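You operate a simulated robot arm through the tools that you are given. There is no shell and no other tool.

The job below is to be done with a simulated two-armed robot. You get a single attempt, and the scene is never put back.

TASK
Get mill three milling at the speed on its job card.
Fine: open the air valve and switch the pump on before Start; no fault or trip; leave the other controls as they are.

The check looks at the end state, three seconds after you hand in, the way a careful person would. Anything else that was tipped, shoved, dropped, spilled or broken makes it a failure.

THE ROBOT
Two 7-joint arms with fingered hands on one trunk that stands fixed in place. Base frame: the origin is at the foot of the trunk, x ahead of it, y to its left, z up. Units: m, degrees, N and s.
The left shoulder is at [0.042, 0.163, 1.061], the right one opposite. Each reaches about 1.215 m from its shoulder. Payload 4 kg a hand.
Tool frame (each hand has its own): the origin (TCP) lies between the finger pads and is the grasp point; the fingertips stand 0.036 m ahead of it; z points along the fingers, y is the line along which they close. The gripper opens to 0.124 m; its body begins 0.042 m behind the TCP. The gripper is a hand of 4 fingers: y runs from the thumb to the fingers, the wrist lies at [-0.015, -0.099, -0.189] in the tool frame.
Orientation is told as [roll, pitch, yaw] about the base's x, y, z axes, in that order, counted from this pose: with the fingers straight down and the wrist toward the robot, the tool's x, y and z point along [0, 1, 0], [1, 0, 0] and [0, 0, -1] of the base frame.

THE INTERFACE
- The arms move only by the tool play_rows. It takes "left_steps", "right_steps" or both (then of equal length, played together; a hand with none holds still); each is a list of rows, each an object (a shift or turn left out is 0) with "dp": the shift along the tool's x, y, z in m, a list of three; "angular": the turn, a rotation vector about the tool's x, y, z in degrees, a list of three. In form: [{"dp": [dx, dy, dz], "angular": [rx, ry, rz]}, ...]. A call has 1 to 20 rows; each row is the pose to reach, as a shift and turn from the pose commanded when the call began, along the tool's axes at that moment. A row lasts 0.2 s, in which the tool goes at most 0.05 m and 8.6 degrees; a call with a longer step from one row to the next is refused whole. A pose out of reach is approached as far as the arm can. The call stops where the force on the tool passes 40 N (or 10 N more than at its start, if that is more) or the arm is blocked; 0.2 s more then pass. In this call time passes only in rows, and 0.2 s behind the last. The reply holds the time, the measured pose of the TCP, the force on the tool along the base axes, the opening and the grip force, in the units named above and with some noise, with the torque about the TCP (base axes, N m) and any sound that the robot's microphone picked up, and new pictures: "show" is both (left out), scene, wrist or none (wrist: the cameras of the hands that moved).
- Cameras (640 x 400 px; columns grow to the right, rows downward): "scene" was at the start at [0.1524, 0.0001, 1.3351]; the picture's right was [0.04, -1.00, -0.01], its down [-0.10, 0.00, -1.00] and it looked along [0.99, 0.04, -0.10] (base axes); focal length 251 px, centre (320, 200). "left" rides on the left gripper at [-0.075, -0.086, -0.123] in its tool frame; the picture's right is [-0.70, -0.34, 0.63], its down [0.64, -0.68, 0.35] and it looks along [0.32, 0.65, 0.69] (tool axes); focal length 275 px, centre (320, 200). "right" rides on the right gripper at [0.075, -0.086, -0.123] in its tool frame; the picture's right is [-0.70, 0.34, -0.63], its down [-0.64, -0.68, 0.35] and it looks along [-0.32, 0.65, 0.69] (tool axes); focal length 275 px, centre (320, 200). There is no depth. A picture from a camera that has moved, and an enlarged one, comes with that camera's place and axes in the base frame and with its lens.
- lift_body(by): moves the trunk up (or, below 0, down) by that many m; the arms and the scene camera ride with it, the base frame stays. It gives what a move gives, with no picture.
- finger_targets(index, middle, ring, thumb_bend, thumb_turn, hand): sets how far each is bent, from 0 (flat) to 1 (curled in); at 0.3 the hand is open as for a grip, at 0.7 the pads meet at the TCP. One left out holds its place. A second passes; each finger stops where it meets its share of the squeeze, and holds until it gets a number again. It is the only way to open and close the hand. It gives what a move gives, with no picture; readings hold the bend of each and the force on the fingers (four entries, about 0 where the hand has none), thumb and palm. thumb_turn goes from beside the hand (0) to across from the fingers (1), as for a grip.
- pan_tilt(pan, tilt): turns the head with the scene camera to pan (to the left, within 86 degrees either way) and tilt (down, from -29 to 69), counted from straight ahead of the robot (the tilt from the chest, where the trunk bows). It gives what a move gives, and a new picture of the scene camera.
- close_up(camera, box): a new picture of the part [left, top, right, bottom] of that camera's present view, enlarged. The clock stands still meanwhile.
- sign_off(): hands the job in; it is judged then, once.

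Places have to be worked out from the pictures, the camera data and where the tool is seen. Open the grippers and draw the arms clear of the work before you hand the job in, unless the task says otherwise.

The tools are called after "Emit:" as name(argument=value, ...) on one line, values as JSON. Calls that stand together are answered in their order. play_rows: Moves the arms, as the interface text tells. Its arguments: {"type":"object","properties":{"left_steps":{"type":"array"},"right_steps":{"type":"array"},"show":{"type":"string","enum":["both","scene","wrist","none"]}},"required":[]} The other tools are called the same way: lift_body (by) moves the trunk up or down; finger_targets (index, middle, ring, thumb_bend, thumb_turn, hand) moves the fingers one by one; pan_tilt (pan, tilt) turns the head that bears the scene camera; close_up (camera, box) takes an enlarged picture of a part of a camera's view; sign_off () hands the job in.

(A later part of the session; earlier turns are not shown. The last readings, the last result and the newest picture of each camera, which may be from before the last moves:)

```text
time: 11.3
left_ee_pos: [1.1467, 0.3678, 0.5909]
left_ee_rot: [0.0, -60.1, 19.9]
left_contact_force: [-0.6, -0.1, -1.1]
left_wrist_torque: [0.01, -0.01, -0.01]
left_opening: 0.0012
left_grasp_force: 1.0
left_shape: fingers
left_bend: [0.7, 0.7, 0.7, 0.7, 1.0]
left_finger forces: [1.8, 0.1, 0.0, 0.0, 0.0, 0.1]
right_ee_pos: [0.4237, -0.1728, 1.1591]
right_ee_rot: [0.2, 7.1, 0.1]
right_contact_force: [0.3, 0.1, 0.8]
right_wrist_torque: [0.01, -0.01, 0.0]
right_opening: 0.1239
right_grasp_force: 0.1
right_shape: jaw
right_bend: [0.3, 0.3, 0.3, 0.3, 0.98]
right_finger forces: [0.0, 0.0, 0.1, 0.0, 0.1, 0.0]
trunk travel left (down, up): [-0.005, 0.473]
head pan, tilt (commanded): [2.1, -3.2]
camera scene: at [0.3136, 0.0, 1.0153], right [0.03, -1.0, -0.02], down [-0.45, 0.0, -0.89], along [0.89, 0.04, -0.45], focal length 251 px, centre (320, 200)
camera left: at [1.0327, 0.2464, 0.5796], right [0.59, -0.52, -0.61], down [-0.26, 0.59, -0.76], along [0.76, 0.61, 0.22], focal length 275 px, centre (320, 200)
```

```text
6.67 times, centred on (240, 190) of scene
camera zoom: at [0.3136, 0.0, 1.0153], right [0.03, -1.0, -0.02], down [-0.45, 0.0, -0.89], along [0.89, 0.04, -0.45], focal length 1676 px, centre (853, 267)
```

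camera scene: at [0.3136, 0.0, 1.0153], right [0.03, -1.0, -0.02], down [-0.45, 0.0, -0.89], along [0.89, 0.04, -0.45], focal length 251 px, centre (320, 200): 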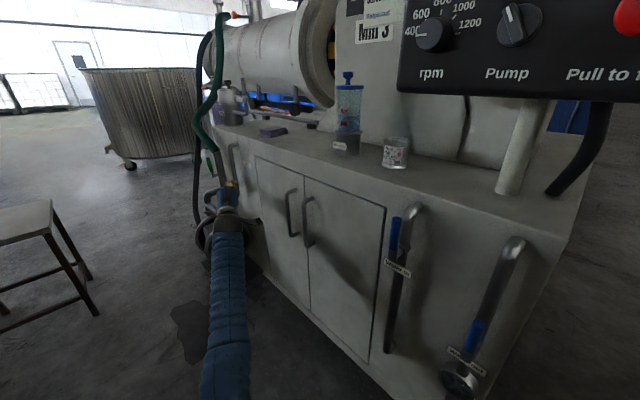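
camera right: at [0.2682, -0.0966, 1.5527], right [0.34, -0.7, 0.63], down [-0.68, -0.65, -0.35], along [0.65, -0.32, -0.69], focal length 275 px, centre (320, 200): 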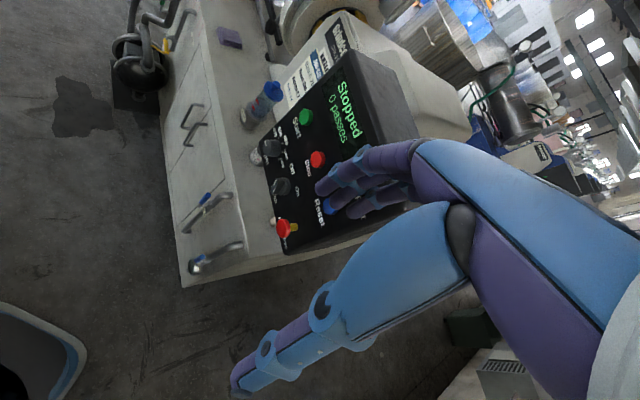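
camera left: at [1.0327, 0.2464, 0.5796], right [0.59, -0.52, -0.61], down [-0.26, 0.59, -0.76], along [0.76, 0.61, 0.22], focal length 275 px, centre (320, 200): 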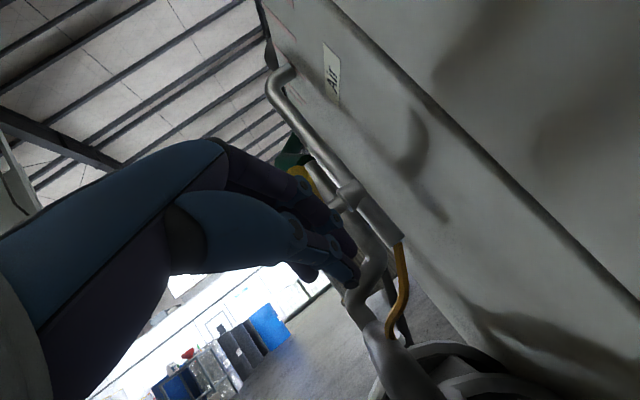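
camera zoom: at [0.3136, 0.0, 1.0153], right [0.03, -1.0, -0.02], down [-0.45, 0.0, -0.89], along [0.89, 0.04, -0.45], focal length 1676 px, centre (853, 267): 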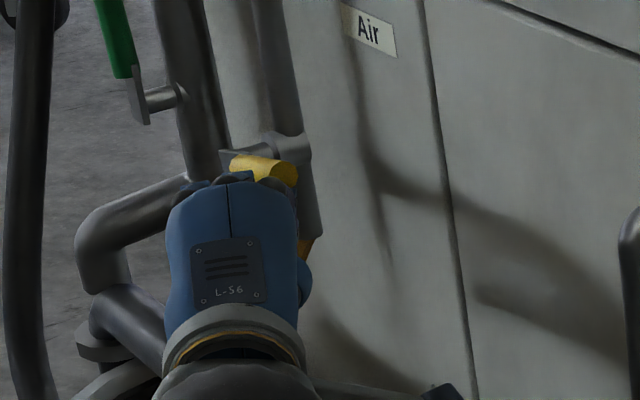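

Force is nearly gone and the lever now sits on the backs of the fingers, seemingly already tilted a little. I lift another 3 cm and watch the force.

Emit:
play_rows(left_steps=[{"dp": [0, 0.0087, -0.005]}, {"dp": [0, 0.0173, -0.01]}, {"dp": [0, 0.026, -0.015]}], show="both")

Emit:
close_up(camera="left", box=[240, 130, 400, 290])

Emit:
close_up(camera="scene", box=[210, 160, 270, 220])

```text
time: 12.1
left_ee_pos: [1.1454, 0.3681, 0.6225]
left_ee_rot: [0.0, -59.9, 20.0]
left_contact_force: [-0.7, 0.1, -1.1]
left_wrist_torque: [-0.01, -0.02, 0.0]
left_opening: 0.0009
left_grasp_force: 0.9
left_shape: fingers
left_bend: [0.7, 0.7, 0.7, 0.7, 1.0]
left_finger forces: [1.7, 0.1, 0.0, 0.0, 0.0, 0.1]
right_ee_pos: [0.423, -0.1736, 1.1579]
right_ee_rot: [0.2, 7.1, 0.0]
right_contact_force: [-0.1, 0.3, -0.6]
right_wrist_torque: [0.0, -0.01, -0.01]
right_opening: 0.1238
right_grasp_force: 0.0
right_shape: jaw
right_bend: [0.3, 0.3, 0.3, 0.3, 0.98]
right_finger forces: [0.1, 0.0, 0.0, 0.0, 0.1, 0.1]
trunk travel left (down, up): [-0.005, 0.473]
head pan, tilt (commanded): [2.1, -3.2]
camera scene: at [0.3135, 0.0001, 1.0154], right [0.03, -1.0, -0.02], down [-0.45, 0.0, -0.89], along [0.89, 0.04, -0.45], focal length 251 px, centre (320, 200)
camera left: at [1.0326, 0.2472, 0.6101], right [0.6, -0.52, -0.61], down [-0.26, 0.59, -0.76], along [0.76, 0.61, 0.22], focal length 275 px, centre (320, 200)
```

scene: 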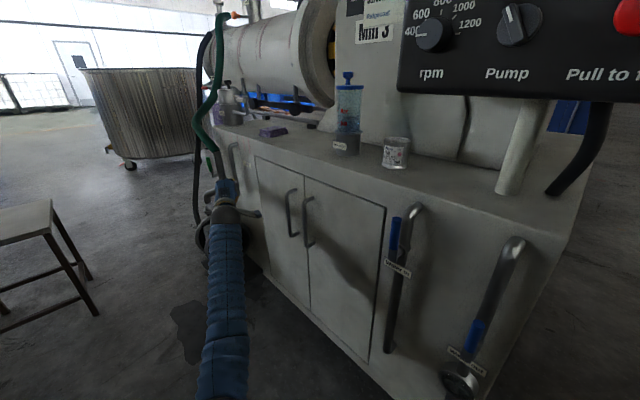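
left: 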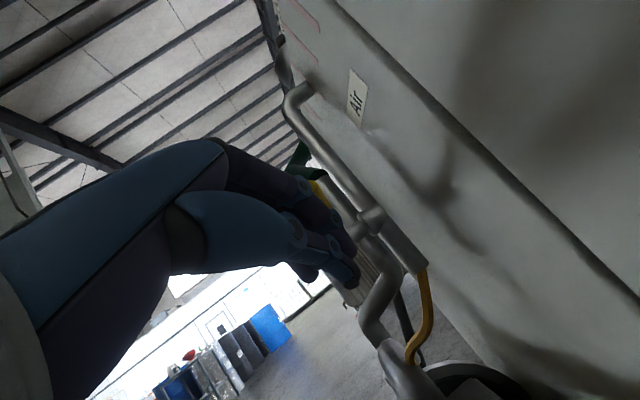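

```text
2.50 times, centred on (320, 210) of left
camera zoom: at [1.0326, 0.2472, 0.6101], right [0.6, -0.52, -0.61], down [-0.26, 0.59, -0.76], along [0.76, 0.61, 0.22], focal length 688 px, centre (320, 175)
```

zoom: 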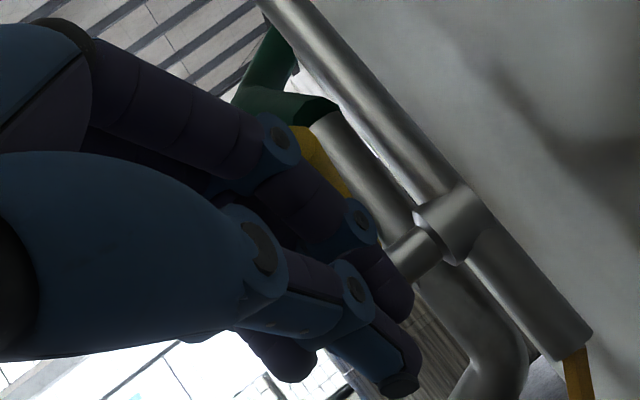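

```text
6.67 times, centred on (240, 190) of scene
camera zoom: at [0.3135, 0.0001, 1.0154], right [0.03, -1.0, -0.02], down [-0.45, 0.0, -0.89], along [0.89, 0.04, -0.45], focal length 1676 px, centre (853, 267)
```

zoom: 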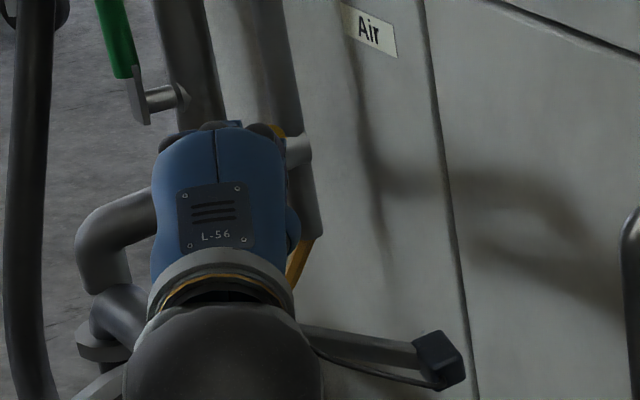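

The lever is riding up on the finger with only about 1 N, so upward is the turning direction. I continue along its arc: up further and then toward the pivot.

Emit:
play_rows(left_steps=[{"dp": [0, 0.013, -0.0075]}, {"dp": [0, 0.026, -0.015]}, {"dp": [0, 0.039, -0.0225]}, {"dp": [0.0042, 0.0565, -0.0222]}, {"dp": [0.0084, 0.0696, -0.0195]}, {"dp": [0.0126, 0.0785, -0.0142]}], show="both")

Emit:
close_up(camera="left", box=[280, 130, 440, 290])

Emit:
close_up(camera="scene", box=[210, 150, 270, 210])

```text
time: 13.5
left_ee_pos: [1.1676, 0.3891, 0.6963]
left_ee_rot: [0.0, -60.0, 20.0]
left_contact_force: [-1.7, -0.5, -1.0]
left_wrist_torque: [0.0, 0.02, -0.02]
left_opening: 0.0004
left_grasp_force: 1.2
left_shape: fingers
left_bend: [0.7, 0.7, 0.7, 0.7, 1.0]
left_finger forces: [2.3, 0.0, 0.0, 0.1, 0.0, 0.1]
right_ee_pos: [0.4232, -0.1733, 1.1582]
right_ee_rot: [0.2, 7.0, 0.1]
right_contact_force: [-0.7, 0.4, -0.9]
right_wrist_torque: [0.01, -0.02, -0.03]
right_opening: 0.1238
right_grasp_force: 0.0
right_shape: jaw
right_bend: [0.3, 0.3, 0.3, 0.3, 0.98]
right_finger forces: [0.1, 0.0, 0.0, 0.0, 0.1, 0.0]
trunk travel left (down, up): [-0.005, 0.473]
head pan, tilt (commanded): [2.1, -3.2]
camera scene: at [0.3135, 0.0, 1.0153], right [0.03, -1.0, -0.02], down [-0.45, 0.0, -0.89], along [0.89, 0.04, -0.45], focal length 251 px, centre (320, 200)
camera left: at [1.0535, 0.2681, 0.6851], right [0.6, -0.52, -0.61], down [-0.26, 0.59, -0.76], along [0.76, 0.61, 0.22], focal length 275 px, centre (320, 200)
```

scene: 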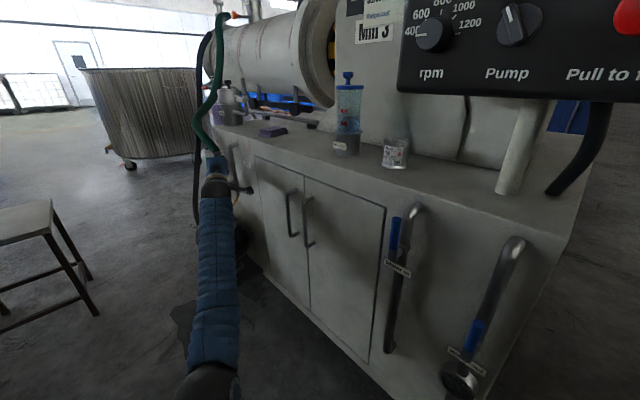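
left: 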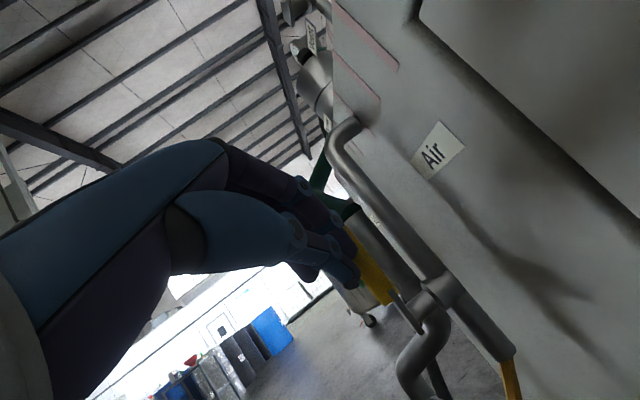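

```text
2.50 times, centred on (360, 210) of left
camera zoom: at [1.0535, 0.2681, 0.6851], right [0.6, -0.52, -0.61], down [-0.26, 0.59, -0.76], along [0.76, 0.61, 0.22], focal length 688 px, centre (220, 175)
```

zoom: 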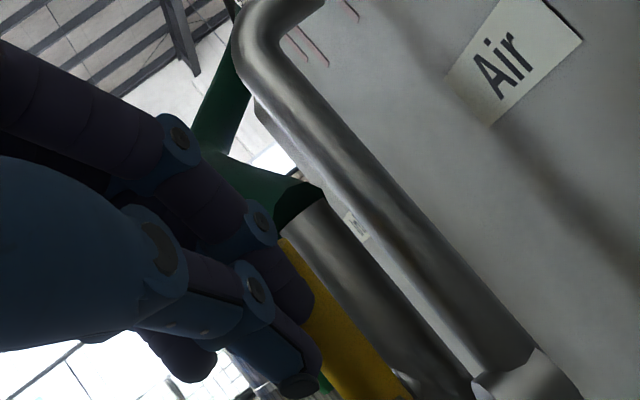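

```text
6.67 times, centred on (240, 180) of scene
camera zoom: at [0.3135, 0.0, 1.0153], right [0.03, -1.0, -0.02], down [-0.45, 0.0, -0.89], along [0.89, 0.04, -0.45], focal length 1676 px, centre (853, 333)
```

zoom: 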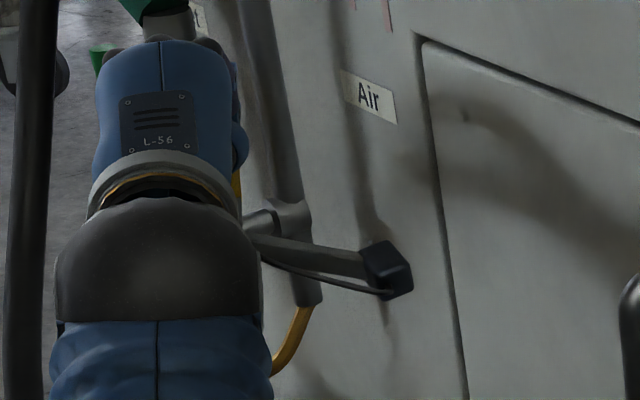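

The lever now looks nearly parallel to its pipe, with no stop felt yet. I push a bit further in the same direction until a stop shows in the force.

Emit:
play_rows(left_steps=[{"dp": [0.0021, 0.0023, 0.0039]}, {"dp": [0.0042, 0.0046, 0.0078]}, {"dp": [0.0063, 0.0068, 0.0118]}], show="wrist")

Emit:
close_up(camera="left", box=[300, 150, 460, 310])

```text
time: 14.3
left_ee_pos: [1.1777, 0.3999, 0.6972]
left_ee_rot: [0.0, -60.0, 20.1]
left_contact_force: [-1.3, -0.9, 0.1]
left_wrist_torque: [-0.01, -0.01, 0.0]
left_opening: 0.0007
left_grasp_force: 0.3
left_shape: fingers
left_bend: [0.7, 0.7, 0.7, 0.7, 1.0]
left_finger forces: [1.9, 0.1, 0.1, 0.1, 0.0, 0.0]
right_ee_pos: [0.4229, -0.1732, 1.1593]
right_ee_rot: [0.2, 7.1, 0.1]
right_contact_force: [0.4, 0.2, -0.8]
right_wrist_torque: [-0.02, -0.02, 0.0]
right_opening: 0.124
right_grasp_force: 0.0
right_shape: jaw
right_bend: [0.3, 0.3, 0.3, 0.3, 0.98]
right_finger forces: [0.1, 0.0, 0.1, 0.0, 0.1, 0.1]
trunk travel left (down, up): [-0.005, 0.473]
head pan, tilt (commanded): [2.1, -3.2]
camera left: at [1.0641, 0.2786, 0.6853], right [0.6, -0.52, -0.61], down [-0.26, 0.59, -0.76], along [0.76, 0.61, 0.22], focal length 275 px, centre (320, 200)
```

left: 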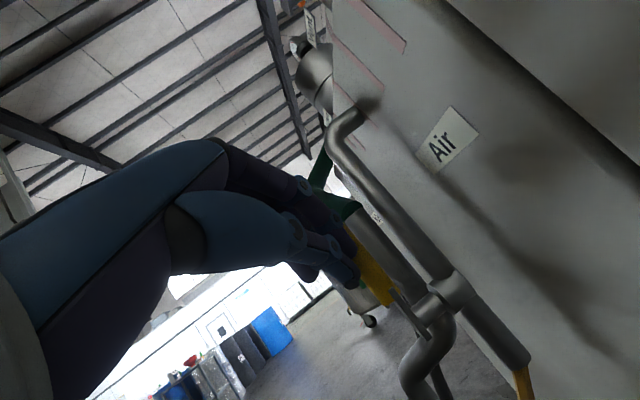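

```text
2.50 times, centred on (380, 230) of left
camera zoom: at [1.0641, 0.2786, 0.6853], right [0.6, -0.52, -0.61], down [-0.26, 0.59, -0.76], along [0.76, 0.61, 0.22], focal length 688 px, centre (170, 125)
```

zoom: 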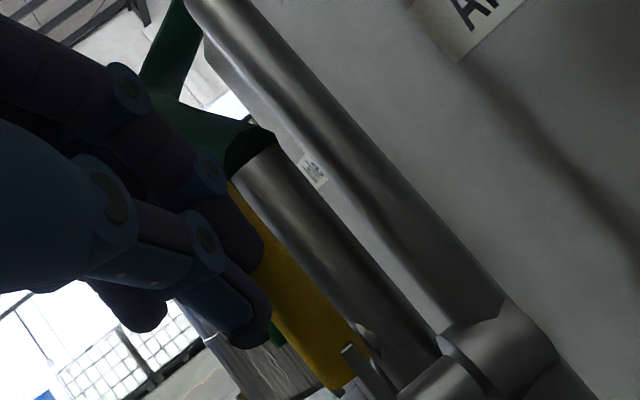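

Still only about 2 N and no stop. I push on another 2 cm along the arc.

Emit:
play_rows(left_steps=[{"dp": [0.0021, 0.0023, 0.0039]}, {"dp": [0.0042, 0.0046, 0.0078]}, {"dp": [0.0063, 0.0068, 0.0118]}, {"dp": [0.0084, 0.0091, 0.0157]}], show="wrist")

Emit:
close_up(camera="left", box=[300, 150, 460, 310])

```text
time: 15.3
left_ee_pos: [1.1919, 0.4116, 0.6989]
left_ee_rot: [0.0, -60.1, 20.0]
left_contact_force: [-28.4, -14.9, 4.8]
left_wrist_torque: [-0.12, 0.16, -0.32]
left_opening: 0.0
left_grasp_force: 20.7
left_shape: fingers
left_bend: [0.72, 0.7, 0.7, 0.68, 1.0]
left_finger forces: [41.3, 0.0, 0.0, 0.0, 0.2, 0.0]
right_ee_pos: [0.4222, -0.1746, 1.1582]
right_ee_rot: [0.3, 7.0, 0.1]
right_contact_force: [0.1, 0.7, -0.2]
right_wrist_torque: [-0.03, 0.0, -0.03]
right_opening: 0.1241
right_grasp_force: 0.1
right_shape: jaw
right_bend: [0.3, 0.3, 0.3, 0.3, 0.98]
right_finger forces: [0.1, 0.0, 0.1, 0.0, 0.1, 0.0]
trunk travel left (down, up): [-0.005, 0.473]
head pan, tilt (commanded): [2.1, -3.2]
camera left: at [1.0775, 0.291, 0.6879], right [0.6, -0.52, -0.61], down [-0.26, 0.59, -0.76], along [0.76, 0.61, 0.22], focal length 275 px, centre (320, 200)
```

left: 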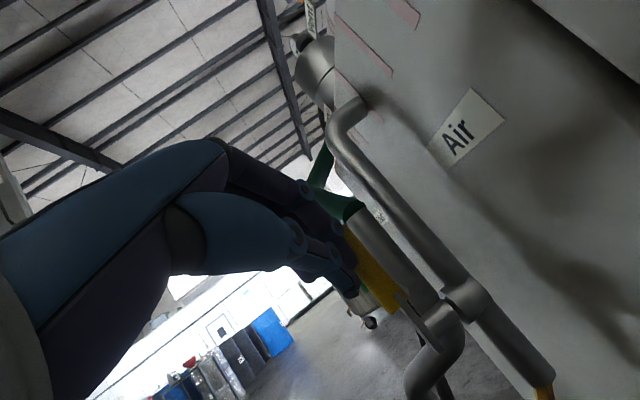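

```text
2.50 times, centred on (380, 230) of left
camera zoom: at [1.0775, 0.291, 0.6879], right [0.6, -0.52, -0.61], down [-0.26, 0.59, -0.76], along [0.76, 0.61, 0.22], focal length 688 px, centre (170, 125)
```

zoom: 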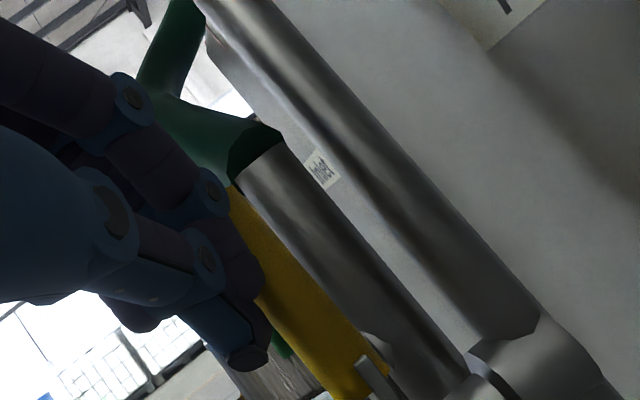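

A firm stop at about 33 N straight along the push: the lever is fully up, in line with the pipe. I back the hand straight away from the lever and look.

Emit:
play_rows(left_steps=[{"dp": [-0.0126, -0.0137, -0.0235]}, {"dp": [-0.0252, -0.0274, -0.047]}, {"dp": [-0.0378, -0.0411, -0.0705]}, {"dp": [-0.0504, -0.0548, -0.094]}, {"dp": [-0.0504, -0.0548, -0.14]}, {"dp": [-0.0504, -0.0548, -0.185]}], show="both")

Emit:
close_up(camera="left", box=[300, 150, 460, 310])

Emit:
close_up(camera="scene", box=[190, 130, 270, 210])

```text
time: 16.7
left_ee_pos: [1.0334, 0.3014, 0.7406]
left_ee_rot: [0.0, -60.0, 20.0]
left_contact_force: [0.2, 0.5, -0.3]
left_wrist_torque: [0.01, 0.03, 0.0]
left_opening: 0.0021
left_grasp_force: 0.0
left_shape: fingers
left_bend: [0.7, 0.7, 0.7, 0.7, 1.0]
left_finger forces: [0.0, 0.1, 0.0, 0.0, 0.0, 0.0]
right_ee_pos: [0.4226, -0.1724, 1.1579]
right_ee_rot: [0.2, 7.1, 0.0]
right_contact_force: [0.5, -0.4, -0.5]
right_wrist_torque: [0.0, -0.04, -0.02]
right_opening: 0.1239
right_grasp_force: 0.1
right_shape: jaw
right_bend: [0.3, 0.3, 0.3, 0.3, 0.98]
right_finger forces: [0.0, 0.0, 0.0, 0.0, 0.1, 0.1]
trunk travel left (down, up): [-0.005, 0.473]
head pan, tilt (commanded): [2.1, -3.2]
camera scene: at [0.3135, -0.0001, 1.0154], right [0.03, -1.0, -0.02], down [-0.45, 0.0, -0.89], along [0.89, 0.04, -0.45], focal length 251 px, centre (320, 200)
camera left: at [0.9192, 0.1804, 0.7287], right [0.6, -0.52, -0.61], down [-0.26, 0.59, -0.76], along [0.76, 0.61, 0.22], focal length 275 px, centre (320, 200)
```

scene: 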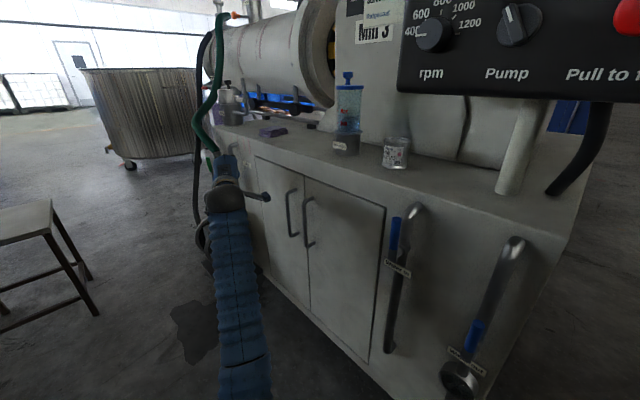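
left: 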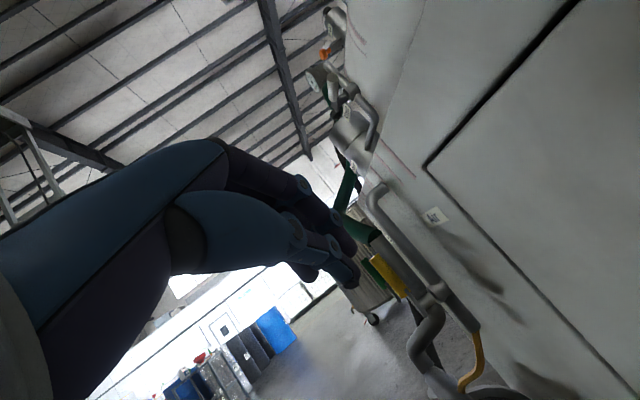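

```text
2.50 times, centred on (380, 230) of left
camera zoom: at [0.9192, 0.1804, 0.7287], right [0.6, -0.52, -0.61], down [-0.26, 0.59, -0.76], along [0.76, 0.61, 0.22], focal length 688 px, centre (170, 125)
```

zoom: 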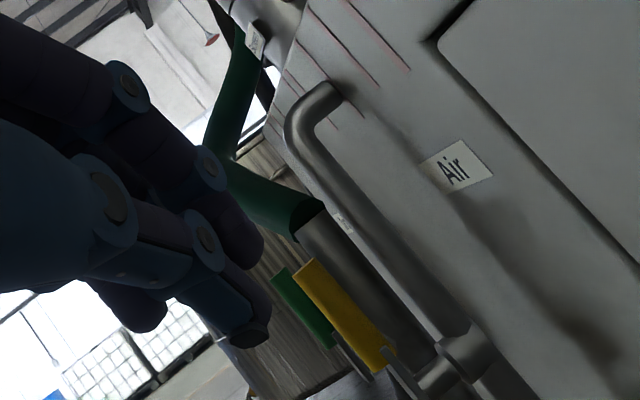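

```text
5.00 times, centred on (230, 170) of scene
camera zoom: at [0.3135, -0.0001, 1.0154], right [0.03, -1.0, -0.02], down [-0.45, 0.0, -0.89], along [0.89, 0.04, -0.45], focal length 1257 px, centre (770, 350)
```

zoom: 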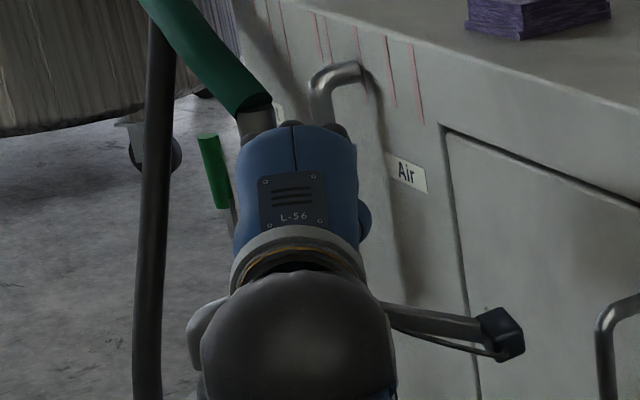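

The yellow lever now stands in line with the air pipe, parallel to the green one: the air valve is open. I retract the left hand back toward the robot before raising the trunk.

Emit:
play_rows(left_steps=[{"dp": [0.0161, -0.0147, -0.0427]}, {"dp": [0.0323, -0.0295, -0.0853]}, {"dp": [0.0484, -0.0442, -0.128]}, {"dp": [0.0645, -0.0589, -0.1706]}, {"dp": [0.0806, -0.0736, -0.2133]}, {"dp": [0.0968, -0.0884, -0.2559]}, {"dp": [0.1129, -0.1031, -0.2986]}], show="scene")

Emit:
close_up(camera="scene", box=[180, 120, 280, 220])

```text
time: 18.3
left_ee_pos: [0.7017, 0.302, 0.803]
left_ee_rot: [0.0, -59.9, 20.0]
left_contact_force: [-0.3, -0.2, 0.6]
left_wrist_torque: [-0.03, 0.0, 0.0]
left_opening: 0.0019
left_grasp_force: 0.0
left_shape: fingers
left_bend: [0.7, 0.7, 0.7, 0.7, 1.0]
left_finger forces: [0.0, 0.1, 0.0, 0.0, 0.0, 0.0]
right_ee_pos: [0.4238, -0.1725, 1.1584]
right_ee_rot: [0.1, 7.1, 0.2]
right_contact_force: [0.6, 0.1, 0.8]
right_wrist_torque: [-0.03, 0.01, 0.02]
right_opening: 0.1237
right_grasp_force: 0.1
right_shape: jaw
right_bend: [0.3, 0.3, 0.3, 0.3, 0.98]
right_finger forces: [0.0, 0.1, 0.0, 0.0, 0.0, 0.0]
trunk travel left (down, up): [-0.005, 0.473]
head pan, tilt (commanded): [2.1, -3.2]
camera scene: at [0.3134, -0.0001, 1.0154], right [0.03, -1.0, -0.02], down [-0.45, 0.0, -0.89], along [0.89, 0.04, -0.45], focal length 251 px, centre (320, 200)
```

scene: 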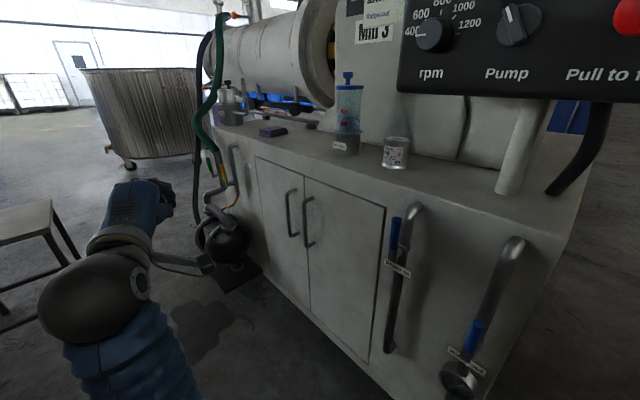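

```text
4.00 times, centred on (230, 170) of scene
camera zoom: at [0.3134, -0.0001, 1.0154], right [0.03, -1.0, -0.02], down [-0.45, 0.0, -0.89], along [0.89, 0.04, -0.45], focal length 1006 px, centre (680, 320)
```

zoom: 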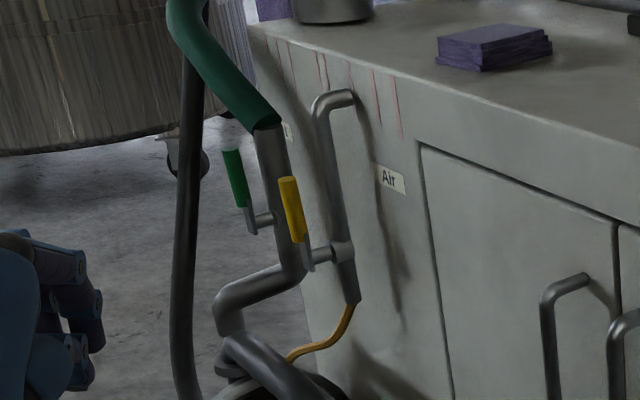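

The air valve is clearly open, lever in line with its pipe and nothing else disturbed. I raise the trunk back up for the panel work.

Emit:
lift_body(by=0.22)

Emit:
pan_tilt(pan=-22, tilt=8)

```text
time: 20.7
left_ee_pos: [0.7031, 0.301, 1.0215]
left_ee_rot: [-0.1, -60.0, 19.9]
left_contact_force: [-0.1, -0.9, 0.0]
left_wrist_torque: [0.05, 0.0, 0.03]
left_opening: 0.002
left_grasp_force: 0.0
left_shape: fingers
left_bend: [0.7, 0.7, 0.7, 0.7, 1.0]
left_finger forces: [0.0, 0.1, 0.0, 0.0, 0.0, 0.0]
right_ee_pos: [0.4248, -0.1734, 1.3779]
right_ee_rot: [0.2, 7.2, 0.2]
right_contact_force: [1.0, 0.5, -0.5]
right_wrist_torque: [-0.02, 0.01, 0.0]
right_opening: 0.124
right_grasp_force: 0.1
right_shape: jaw
right_bend: [0.3, 0.3, 0.3, 0.3, 0.98]
right_finger forces: [0.0, 0.0, 0.1, 0.0, 0.0, 0.0]
trunk travel left (down, up): [-0.225, 0.253]
head pan, tilt (commanded): [2.1, -3.2]
```

```text
time: 21.5
left_ee_pos: [0.7028, 0.3017, 1.0202]
left_ee_rot: [0.0, -60.0, 20.0]
left_contact_force: [0.3, -0.1, -0.2]
left_wrist_torque: [-0.01, 0.0, 0.0]
left_opening: 0.0019
left_grasp_force: 0.1
left_shape: fingers
left_bend: [0.7, 0.7, 0.7, 0.7, 1.0]
left_finger forces: [0.0, 0.1, 0.0, 0.0, 0.1, 0.0]
right_ee_pos: [0.4237, -0.1731, 1.3783]
right_ee_rot: [0.2, 7.1, 0.0]
right_contact_force: [0.0, 0.6, 0.6]
right_wrist_torque: [-0.03, -0.04, 0.0]
right_opening: 0.1241
right_grasp_force: 0.0
right_shape: jaw
right_bend: [0.3, 0.3, 0.3, 0.3, 0.98]
right_finger forces: [0.0, 0.0, 0.0, 0.0, 0.0, 0.0]
trunk travel left (down, up): [-0.225, 0.253]
head pan, tilt (commanded): [-22.0, 8.0]
camera scene: at [0.1472, -0.038, 1.3179], right [-0.37, -0.93, 0.06], down [-0.28, 0.05, -0.96], along [0.89, -0.37, -0.28], focal length 251 px, centre (320, 200)
```

scene: 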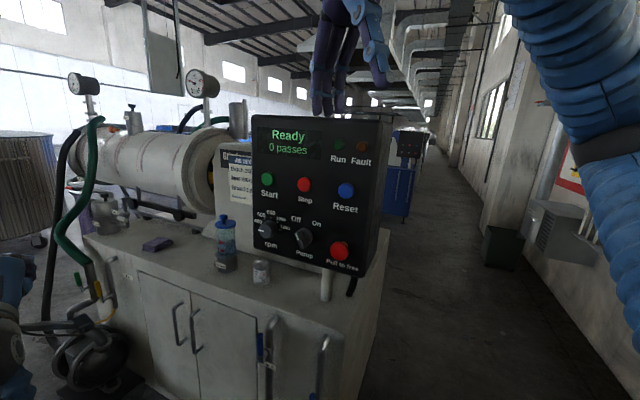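

The display now reads "Ready", so the air valve registered. I zoom in on the panel for positions.

Emit:
close_up(camera="scene", box=[210, 100, 400, 290])

Emit:
close_up(camera="scene", box=[215, 135, 285, 215])

Emit:
close_up(camera="right", box=[0, 0, 640, 400])

Emit:
close_up(camera="scene", box=[250, 200, 330, 260])

```text
2.11 times, centred on (305, 195) of scene
camera zoom: at [0.1472, -0.038, 1.3179], right [-0.37, -0.93, 0.06], down [-0.28, 0.05, -0.96], along [0.89, -0.37, -0.28], focal length 529 px, centre (352, 210)
```

zoom: 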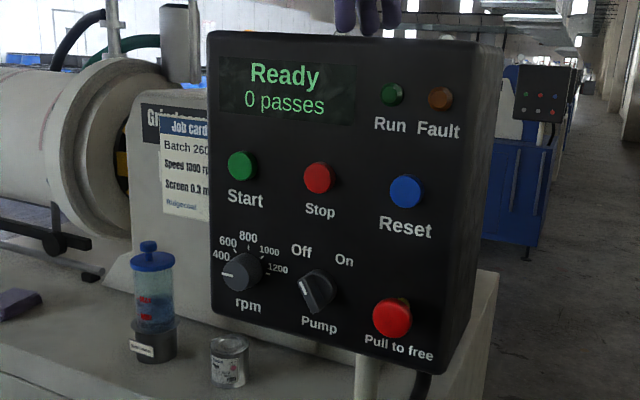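

```text
5.00 times, centred on (250, 175) of scene
camera zoom: at [0.1472, -0.038, 1.3179], right [-0.37, -0.93, 0.06], down [-0.28, 0.05, -0.96], along [0.89, -0.37, -0.28], focal length 1257 px, centre (670, 325)
```

zoom: 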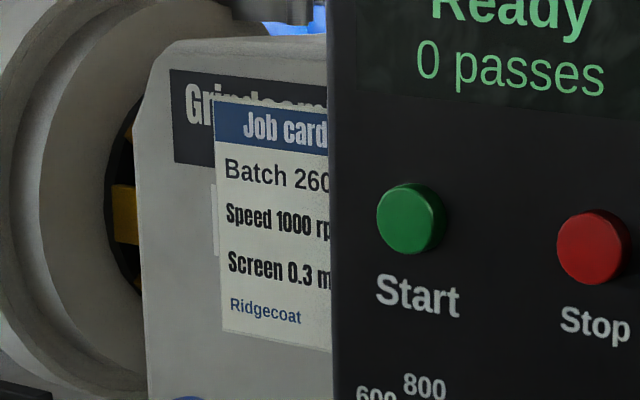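

```text
1.00 times, centred on (320, 200) of right (not enlarged: the box is as wide or as high as the picture)
camera zoom: at [0.3547, -0.0974, 1.511], right [0.41, -0.7, 0.58], down [-0.72, -0.65, -0.26], along [0.56, -0.31, -0.77], focal length 275 px, centre (320, 200)
```

zoom: 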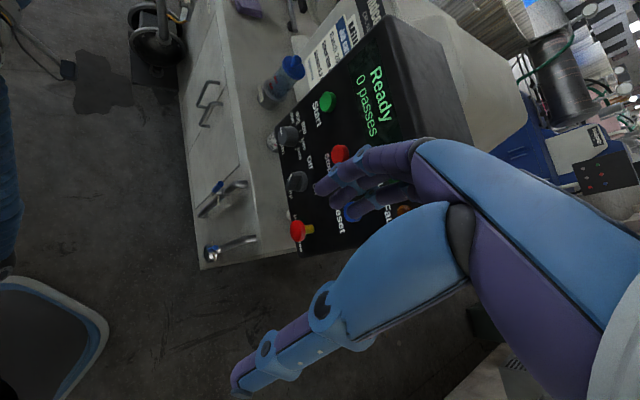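

```text
6.67 times, centred on (290, 230) of scene
camera zoom: at [0.1472, -0.038, 1.3179], right [-0.37, -0.93, 0.06], down [-0.28, 0.05, -0.96], along [0.89, -0.37, -0.28], focal length 1676 px, centre (520, 0)
```

zoom: 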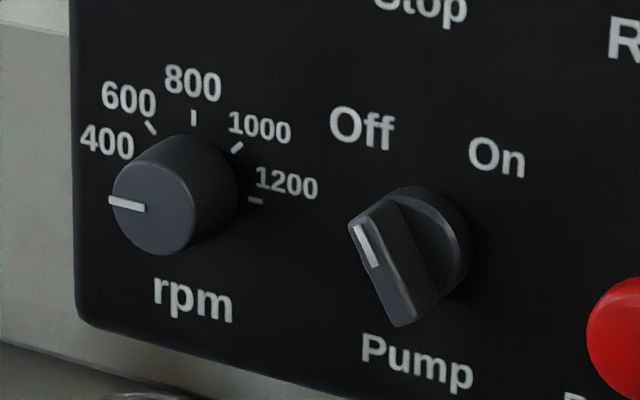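

Card reads "Speed 1000 rp…", dial ticks are 45° apart with 800 at the top and the pointer now exactly at 9 o'clock (400), so it needs 135° clockwise. I turn the left hand to face the panel squarely, standing well off.

Emit:
play_rows(left_steps=[{"angular": [-7.5, 0, 0]}, {"angular": [-15, 0, 0]}, {"angular": [-22.5, 0, 0]}, {"angular": [-30, 0, 0]}], show="none")

Emit:
play_rows(left_steps=[{"dp": [-0.0311, 0.005, -0.025], "angular": [0, -8.125, 0]}, {"dp": [-0.0622, 0.01, -0.05], "angular": [0, -16.25, 0]}, {"dp": [-0.0933, 0.015, -0.075], "angular": [0, -24.375, 0]}, {"dp": [-0.1244, 0.02, -0.1], "angular": [0, -32.5, 0]}, {"dp": [-0.1554, 0.025, -0.1251], "angular": [0, -40.625, 0]}, {"dp": [-0.1865, 0.03, -0.1501], "angular": [0, -48.75, 0]}, {"dp": [-0.2176, 0.035, -0.1751], "angular": [0, -56.875, 0]}, {"dp": [-0.2487, 0.04, -0.2001], "angular": [0, -65, 0]}], show="both")

```text
time: 22.6
left_ee_pos: [0.7004, 0.3028, 1.1241]
left_ee_rot: [-158.4, -82.1, 178.5]
left_contact_force: [0.3, -0.4, -0.4]
left_wrist_torque: [0.01, 0.0, 0.0]
left_opening: 0.0019
left_grasp_force: 0.0
left_shape: fingers
left_bend: [0.7, 0.7, 0.7, 0.7, 1.0]
left_finger forces: [0.1, 0.0, 0.0, 0.0, 0.1, 0.0]
right_ee_pos: [0.4264, -0.1725, 1.3752]
right_ee_rot: [0.2, 7.3, 0.2]
right_contact_force: [0.5, -0.1, -0.9]
right_wrist_torque: [0.01, 0.01, 0.03]
right_opening: 0.1238
right_grasp_force: 0.0
right_shape: jaw
right_bend: [0.3, 0.3, 0.3, 0.3, 0.98]
right_finger forces: [0.0, 0.1, 0.0, 0.0, 0.1, 0.0]
trunk travel left (down, up): [-0.225, 0.253]
head pan, tilt (commanded): [-22.0, 8.0]
stopped in row 4 (left hand): the arm was blocked; the commanded pose is now the measured one
```

```text
time: 24.4
left_ee_pos: [0.5953, -0.0009, 1.1453]
left_ee_rot: [136.9, -82.8, 177.9]
left_contact_force: [0.6, -0.6, -0.2]
left_wrist_torque: [0.01, 0.01, 0.01]
left_opening: 0.0018
left_grasp_force: 0.0
left_shape: fingers
left_bend: [0.7, 0.7, 0.7, 0.7, 1.0]
left_finger forces: [0.0, 0.0, 0.1, 0.1, 0.0, 0.1]
right_ee_pos: [0.4228, -0.174, 1.3778]
right_ee_rot: [0.2, 7.0, 0.2]
right_contact_force: [0.8, -0.8, 0.4]
right_wrist_torque: [-0.01, 0.01, -0.02]
right_opening: 0.1238
right_grasp_force: 0.1
right_shape: jaw
right_bend: [0.3, 0.3, 0.3, 0.3, 0.98]
right_finger forces: [0.0, 0.0, 0.1, 0.0, 0.1, 0.0]
trunk travel left (down, up): [-0.225, 0.253]
head pan, tilt (commanded): [-22.0, 8.0]
camera scene: at [0.1472, -0.0381, 1.3179], right [-0.37, -0.93, 0.06], down [-0.28, 0.05, -0.96], along [0.89, -0.37, -0.28], focal length 251 px, centre (320, 200)
camera left: at [0.468, 0.0341, 1.0443], right [0.0, -0.94, -0.34], down [0.78, 0.21, -0.59], along [0.62, -0.26, 0.74], focal length 275 px, centre (320, 200)
```

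scene: 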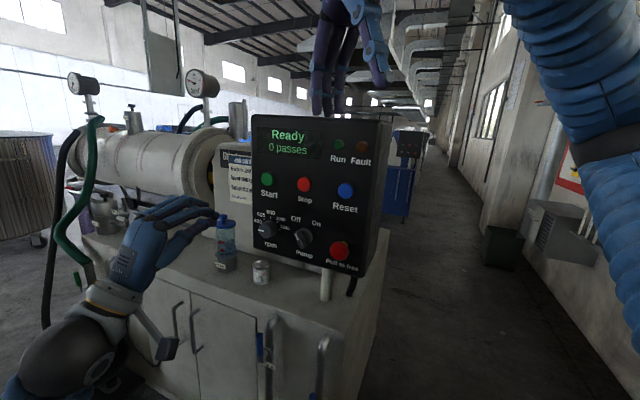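
left: 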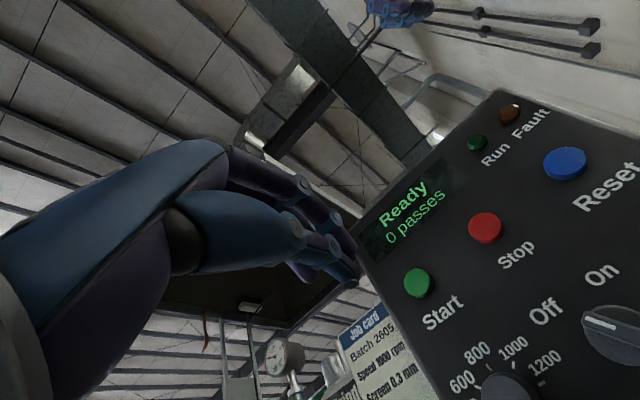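

The left camera now sees the whole card; the hand points at the panel with about 5° upward tilt. I zoom to confirm the card and get the knob positions.

Emit:
close_up(camera="left", box=[320, 290, 430, 400])

Emit:
close_up(camera="left", box=[400, 240, 640, 400])

```text
3.64 times, centred on (375, 345) of left
camera zoom: at [0.468, 0.0341, 1.0443], right [0.0, -0.94, -0.34], down [0.78, 0.21, -0.59], along [0.62, -0.26, 0.74], focal length 1001 px, centre (120, -327)
```

zoom: 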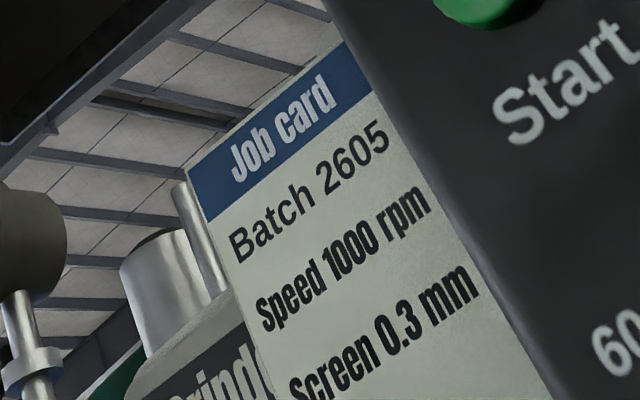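

```text
2.50 times, centred on (520, 320) of left
camera zoom: at [0.468, 0.0341, 1.0443], right [0.0, -0.94, -0.34], down [0.78, 0.21, -0.59], along [0.62, -0.26, 0.74], focal length 688 px, centre (-180, -100)
```

zoom: 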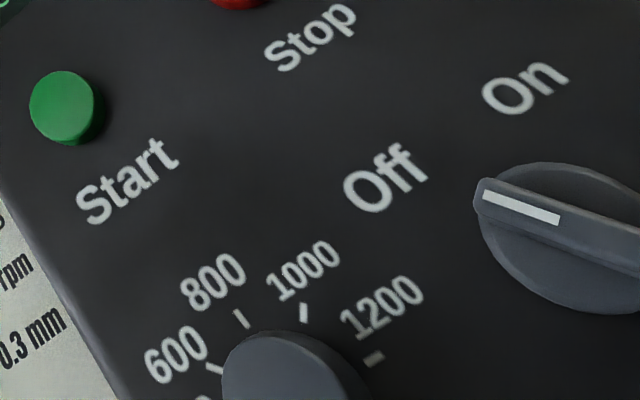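

The card plainly says "Speed 1000 rpm". I open the left fingers to about 8 cm, square the hand to the panel and bring it to a standoff in front of the rpm knob.

Emit:
finger_targets(hand="left", index=0.45, middle=0.45, ring=0.45, thumb_bend=0.45, thumb_turn=1.0)

Emit:
play_rows(left_steps=[{"dp": [-0.0018, -0.0309, 0.0233], "angular": [1.8, -0.1, -1.7]}, {"dp": [-0.0036, -0.0617, 0.0467], "angular": [3.5, -0.2, -3.5]}, {"dp": [-0.0054, -0.0926, 0.07], "angular": [5.3, -0.3, -5.2]}], show="both")

```text
time: 25.4
left_ee_pos: [0.5938, 0.0021, 1.1454]
left_ee_rot: [137.3, -82.7, 177.7]
left_contact_force: [-0.2, 0.2, 0.3]
left_wrist_torque: [-0.02, 0.01, 0.0]
left_opening: 0.0773
left_grasp_force: 0.1
left_shape: fingers
left_bend: [0.45, 0.45, 0.45, 0.45, 0.99]
left_finger forces: [0.1, 0.0, 0.1, 0.1, 0.0, 0.1]
right_ee_pos: [0.423, -0.1727, 1.3785]
right_ee_rot: [0.4, 7.1, 0.2]
right_contact_force: [-0.2, 0.4, 0.0]
right_wrist_torque: [0.0, 0.01, 0.03]
right_opening: 0.1235
right_grasp_force: 0.1
right_shape: jaw
right_bend: [0.3, 0.3, 0.3, 0.3, 0.98]
right_finger forces: [0.0, 0.0, 0.0, 0.1, 0.1, 0.0]
trunk travel left (down, up): [-0.225, 0.253]
head pan, tilt (commanded): [-22.0, 8.0]
```

```text
time: 26.2
left_ee_pos: [0.6512, -0.0545, 1.0603]
left_ee_rot: [-90.9, -89.7, 45.6]
left_contact_force: [-0.6, -0.5, -0.4]
left_wrist_torque: [0.01, 0.02, 0.01]
left_opening: 0.0774
left_grasp_force: 0.0
left_shape: fingers
left_bend: [0.45, 0.45, 0.45, 0.45, 0.99]
left_finger forces: [0.0, 0.1, 0.1, 0.0, 0.0, 0.1]
right_ee_pos: [0.4248, -0.1731, 1.3783]
right_ee_rot: [0.3, 7.1, 0.3]
right_contact_force: [-0.5, -0.6, -0.5]
right_wrist_torque: [0.02, -0.01, -0.01]
right_opening: 0.1239
right_grasp_force: 0.0
right_shape: jaw
right_bend: [0.3, 0.3, 0.3, 0.3, 0.98]
right_finger forces: [0.1, 0.0, 0.0, 0.0, 0.0, 0.0]
trunk travel left (down, up): [-0.225, 0.253]
head pan, tilt (commanded): [-22.0, 8.0]
camera scene: at [0.1475, -0.0383, 1.3178], right [-0.37, -0.93, 0.06], down [-0.28, 0.05, -0.96], along [0.89, -0.37, -0.28], focal length 251 px, centre (320, 200)
camera left: at [0.5129, -0.0184, 0.9771], right [-0.05, -0.94, -0.33], down [0.7, 0.21, -0.68], along [0.71, -0.27, 0.65], focal length 275 px, centre (320, 200)
```

scene: 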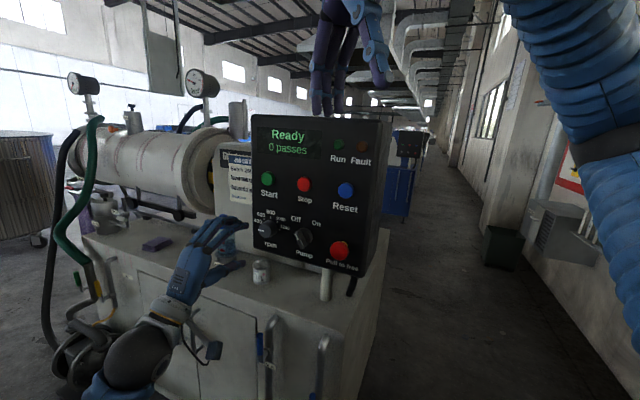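
left: 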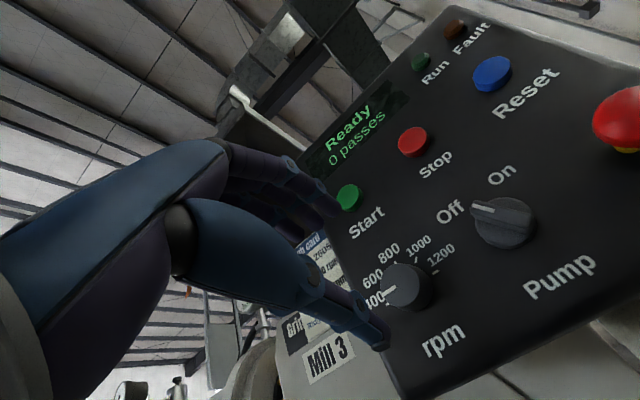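

The hand is square to the panel and the rpm knob appears almost on the tool axis, roughly 12 cm ahead. I zoom in for a precise offset.

Emit:
close_up(camera="left", box=[340, 220, 500, 340])

Emit:
close_up(camera="scene", box=[180, 190, 340, 290])

```text
3.33 times, centred on (420, 280) of left
camera zoom: at [0.5129, -0.0184, 0.9771], right [-0.05, -0.94, -0.33], down [0.7, 0.21, -0.68], along [0.71, -0.27, 0.65], focal length 918 px, centre (-13, -67)
```

zoom: 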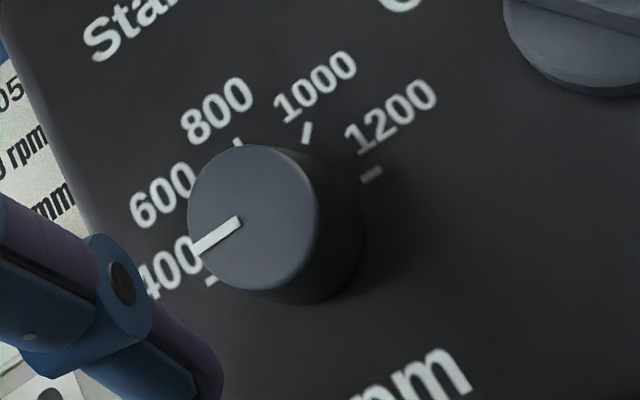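

```text
4.00 times, centred on (260, 240) of scene
camera zoom: at [0.1475, -0.0383, 1.3178], right [-0.37, -0.93, 0.06], down [-0.28, 0.05, -0.96], along [0.89, -0.37, -0.28], focal length 1006 px, centre (560, 40)
```

zoom: 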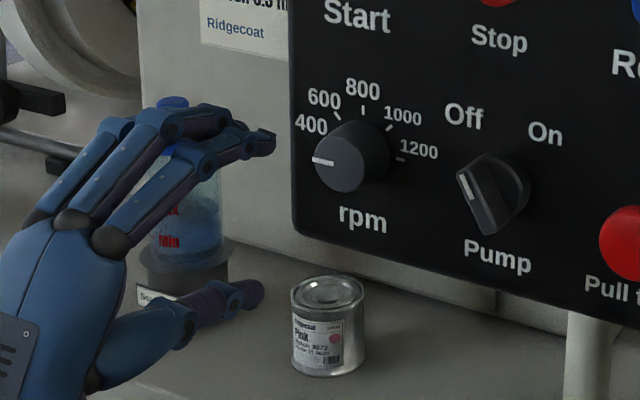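

The knob front is about 12 cm ahead and 3 mm off axis, about 3.5 cm across, with the panel surface about 15 cm ahead. Before gripping, I test how far the wrist can roll anticlockwise here, so as to have room to turn the knob 135° clockwise.

Emit:
play_rows(left_steps=[{"dp": [0.003, -0.002, 0], "angular": [0, 0, -8]}, {"dp": [0.003, -0.002, 0], "angular": [0, 0, -16]}, {"dp": [0.003, -0.002, 0], "angular": [0, 0, -24]}, {"dp": [0.003, -0.002, 0], "angular": [0, 0, -32]}, {"dp": [0.003, -0.002, 0], "angular": [0, 0, -40]}, {"dp": [0.003, -0.002, 0], "angular": [0, 0, -48]}, {"dp": [0.003, -0.002, 0], "angular": [0, 0, -56]}, {"dp": [0.003, -0.002, 0], "angular": [0, 0, -64]}, {"dp": [0.003, -0.002, 0], "angular": [0, 0, -72]}, {"dp": [0.003, -0.002, 0], "angular": [0, 0, -80]}], show="both")

```text
time: 27.3
left_ee_pos: [0.67, -0.0067, 1.019]
left_ee_rot: [-74.1, -63.7, 34.6]
left_contact_force: [1.4, -0.3, -0.2]
left_wrist_torque: [-0.01, -0.04, 0.02]
left_opening: 0.0775
left_grasp_force: 0.0
left_shape: fingers
left_bend: [0.45, 0.45, 0.45, 0.45, 0.99]
left_finger forces: [0.0, 0.0, 0.0, 0.1, 0.0, 0.0]
right_ee_pos: [0.4236, -0.1719, 1.3764]
right_ee_rot: [0.2, 7.1, 0.2]
right_contact_force: [0.4, 0.0, 0.0]
right_wrist_torque: [-0.05, -0.04, -0.03]
right_opening: 0.1241
right_grasp_force: 0.1
right_shape: jaw
right_bend: [0.3, 0.3, 0.3, 0.3, 0.98]
right_finger forces: [0.0, 0.0, 0.1, 0.0, 0.0, 0.0]
trunk travel left (down, up): [-0.225, 0.253]
head pan, tilt (commanded): [-22.0, 8.0]
stopped in row 5 (left hand): the arm was blocked; the commanded pose is now the measured one
camera scene: at [0.1474, -0.0379, 1.3167], right [-0.37, -0.93, 0.06], down [-0.28, 0.05, -0.96], along [0.89, -0.37, -0.28], focal length 251 px, centre (320, 200)
camera left: at [0.5078, -0.0011, 0.9899], right [-0.03, -1.0, -0.08], down [0.37, 0.06, -0.93], along [0.93, -0.06, 0.36], focal length 275 px, centre (320, 200)
```

scene: 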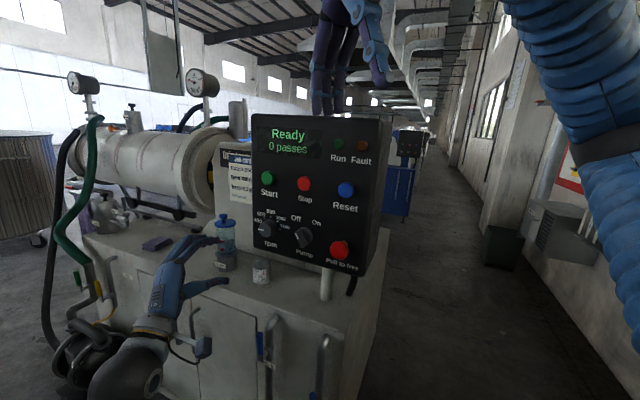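
left: 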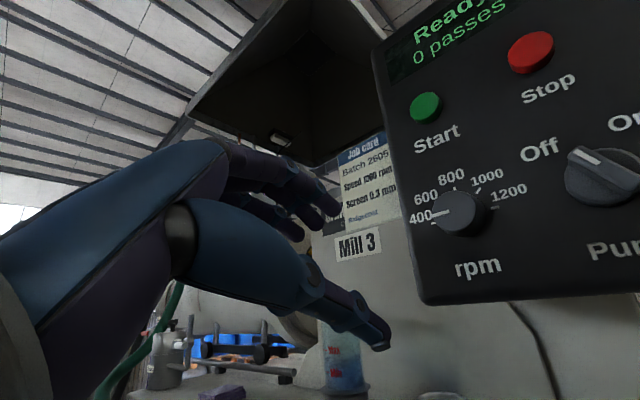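

Anticlockwise roll is limited to about −25° here. I return to the squared-up pose and then test the clockwise range instead.

Emit:
play_rows(left_steps=[{"dp": [-0.0147, 0.0042, 0.003], "angular": [-1.5, -1.4, 6.4]}, {"dp": [-0.0294, 0.0085, 0.006], "angular": [-3.0, -2.8, 12.9]}, {"dp": [-0.044, 0.0127, 0.0091], "angular": [-4.5, -4.2, 19.3]}, {"dp": [-0.0587, 0.0169, 0.0121], "angular": [-5.95, -5.58, 25.7]}], show="wrist")

```text
time: 28.3
left_ee_pos: [0.6535, -0.0517, 1.0591]
left_ee_rot: [152.8, -90.0, 161.8]
left_contact_force: [0.0, -0.8, -0.3]
left_wrist_torque: [-0.02, -0.04, -0.01]
left_opening: 0.0776
left_grasp_force: 0.1
left_shape: fingers
left_bend: [0.45, 0.45, 0.45, 0.45, 0.99]
left_finger forces: [0.0, 0.0, 0.1, 0.0, 0.0, 0.0]
right_ee_pos: [0.4231, -0.1729, 1.3788]
right_ee_rot: [0.2, 7.1, 0.2]
right_contact_force: [0.1, 0.6, -0.4]
right_wrist_torque: [-0.01, 0.02, 0.01]
right_opening: 0.1238
right_grasp_force: 0.1
right_shape: jaw
right_bend: [0.3, 0.3, 0.3, 0.3, 0.98]
right_finger forces: [0.1, 0.0, 0.1, 0.0, 0.0, 0.0]
trunk travel left (down, up): [-0.225, 0.253]
head pan, tilt (commanded): [-22.0, 8.0]
camera left: at [0.515, -0.018, 0.9743], right [-0.05, -0.94, -0.34], down [0.7, 0.21, -0.68], along [0.71, -0.27, 0.65], focal length 275 px, centre (320, 200)
```

left: 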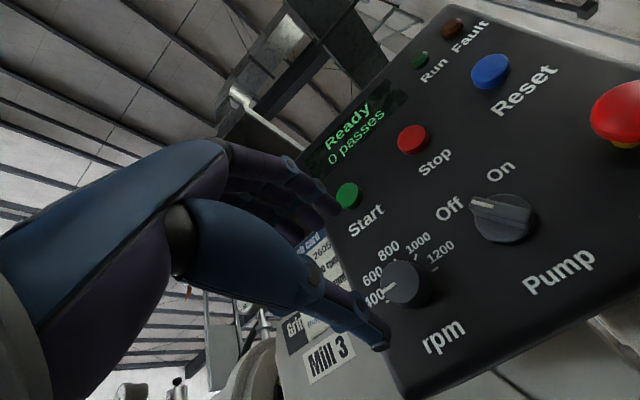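

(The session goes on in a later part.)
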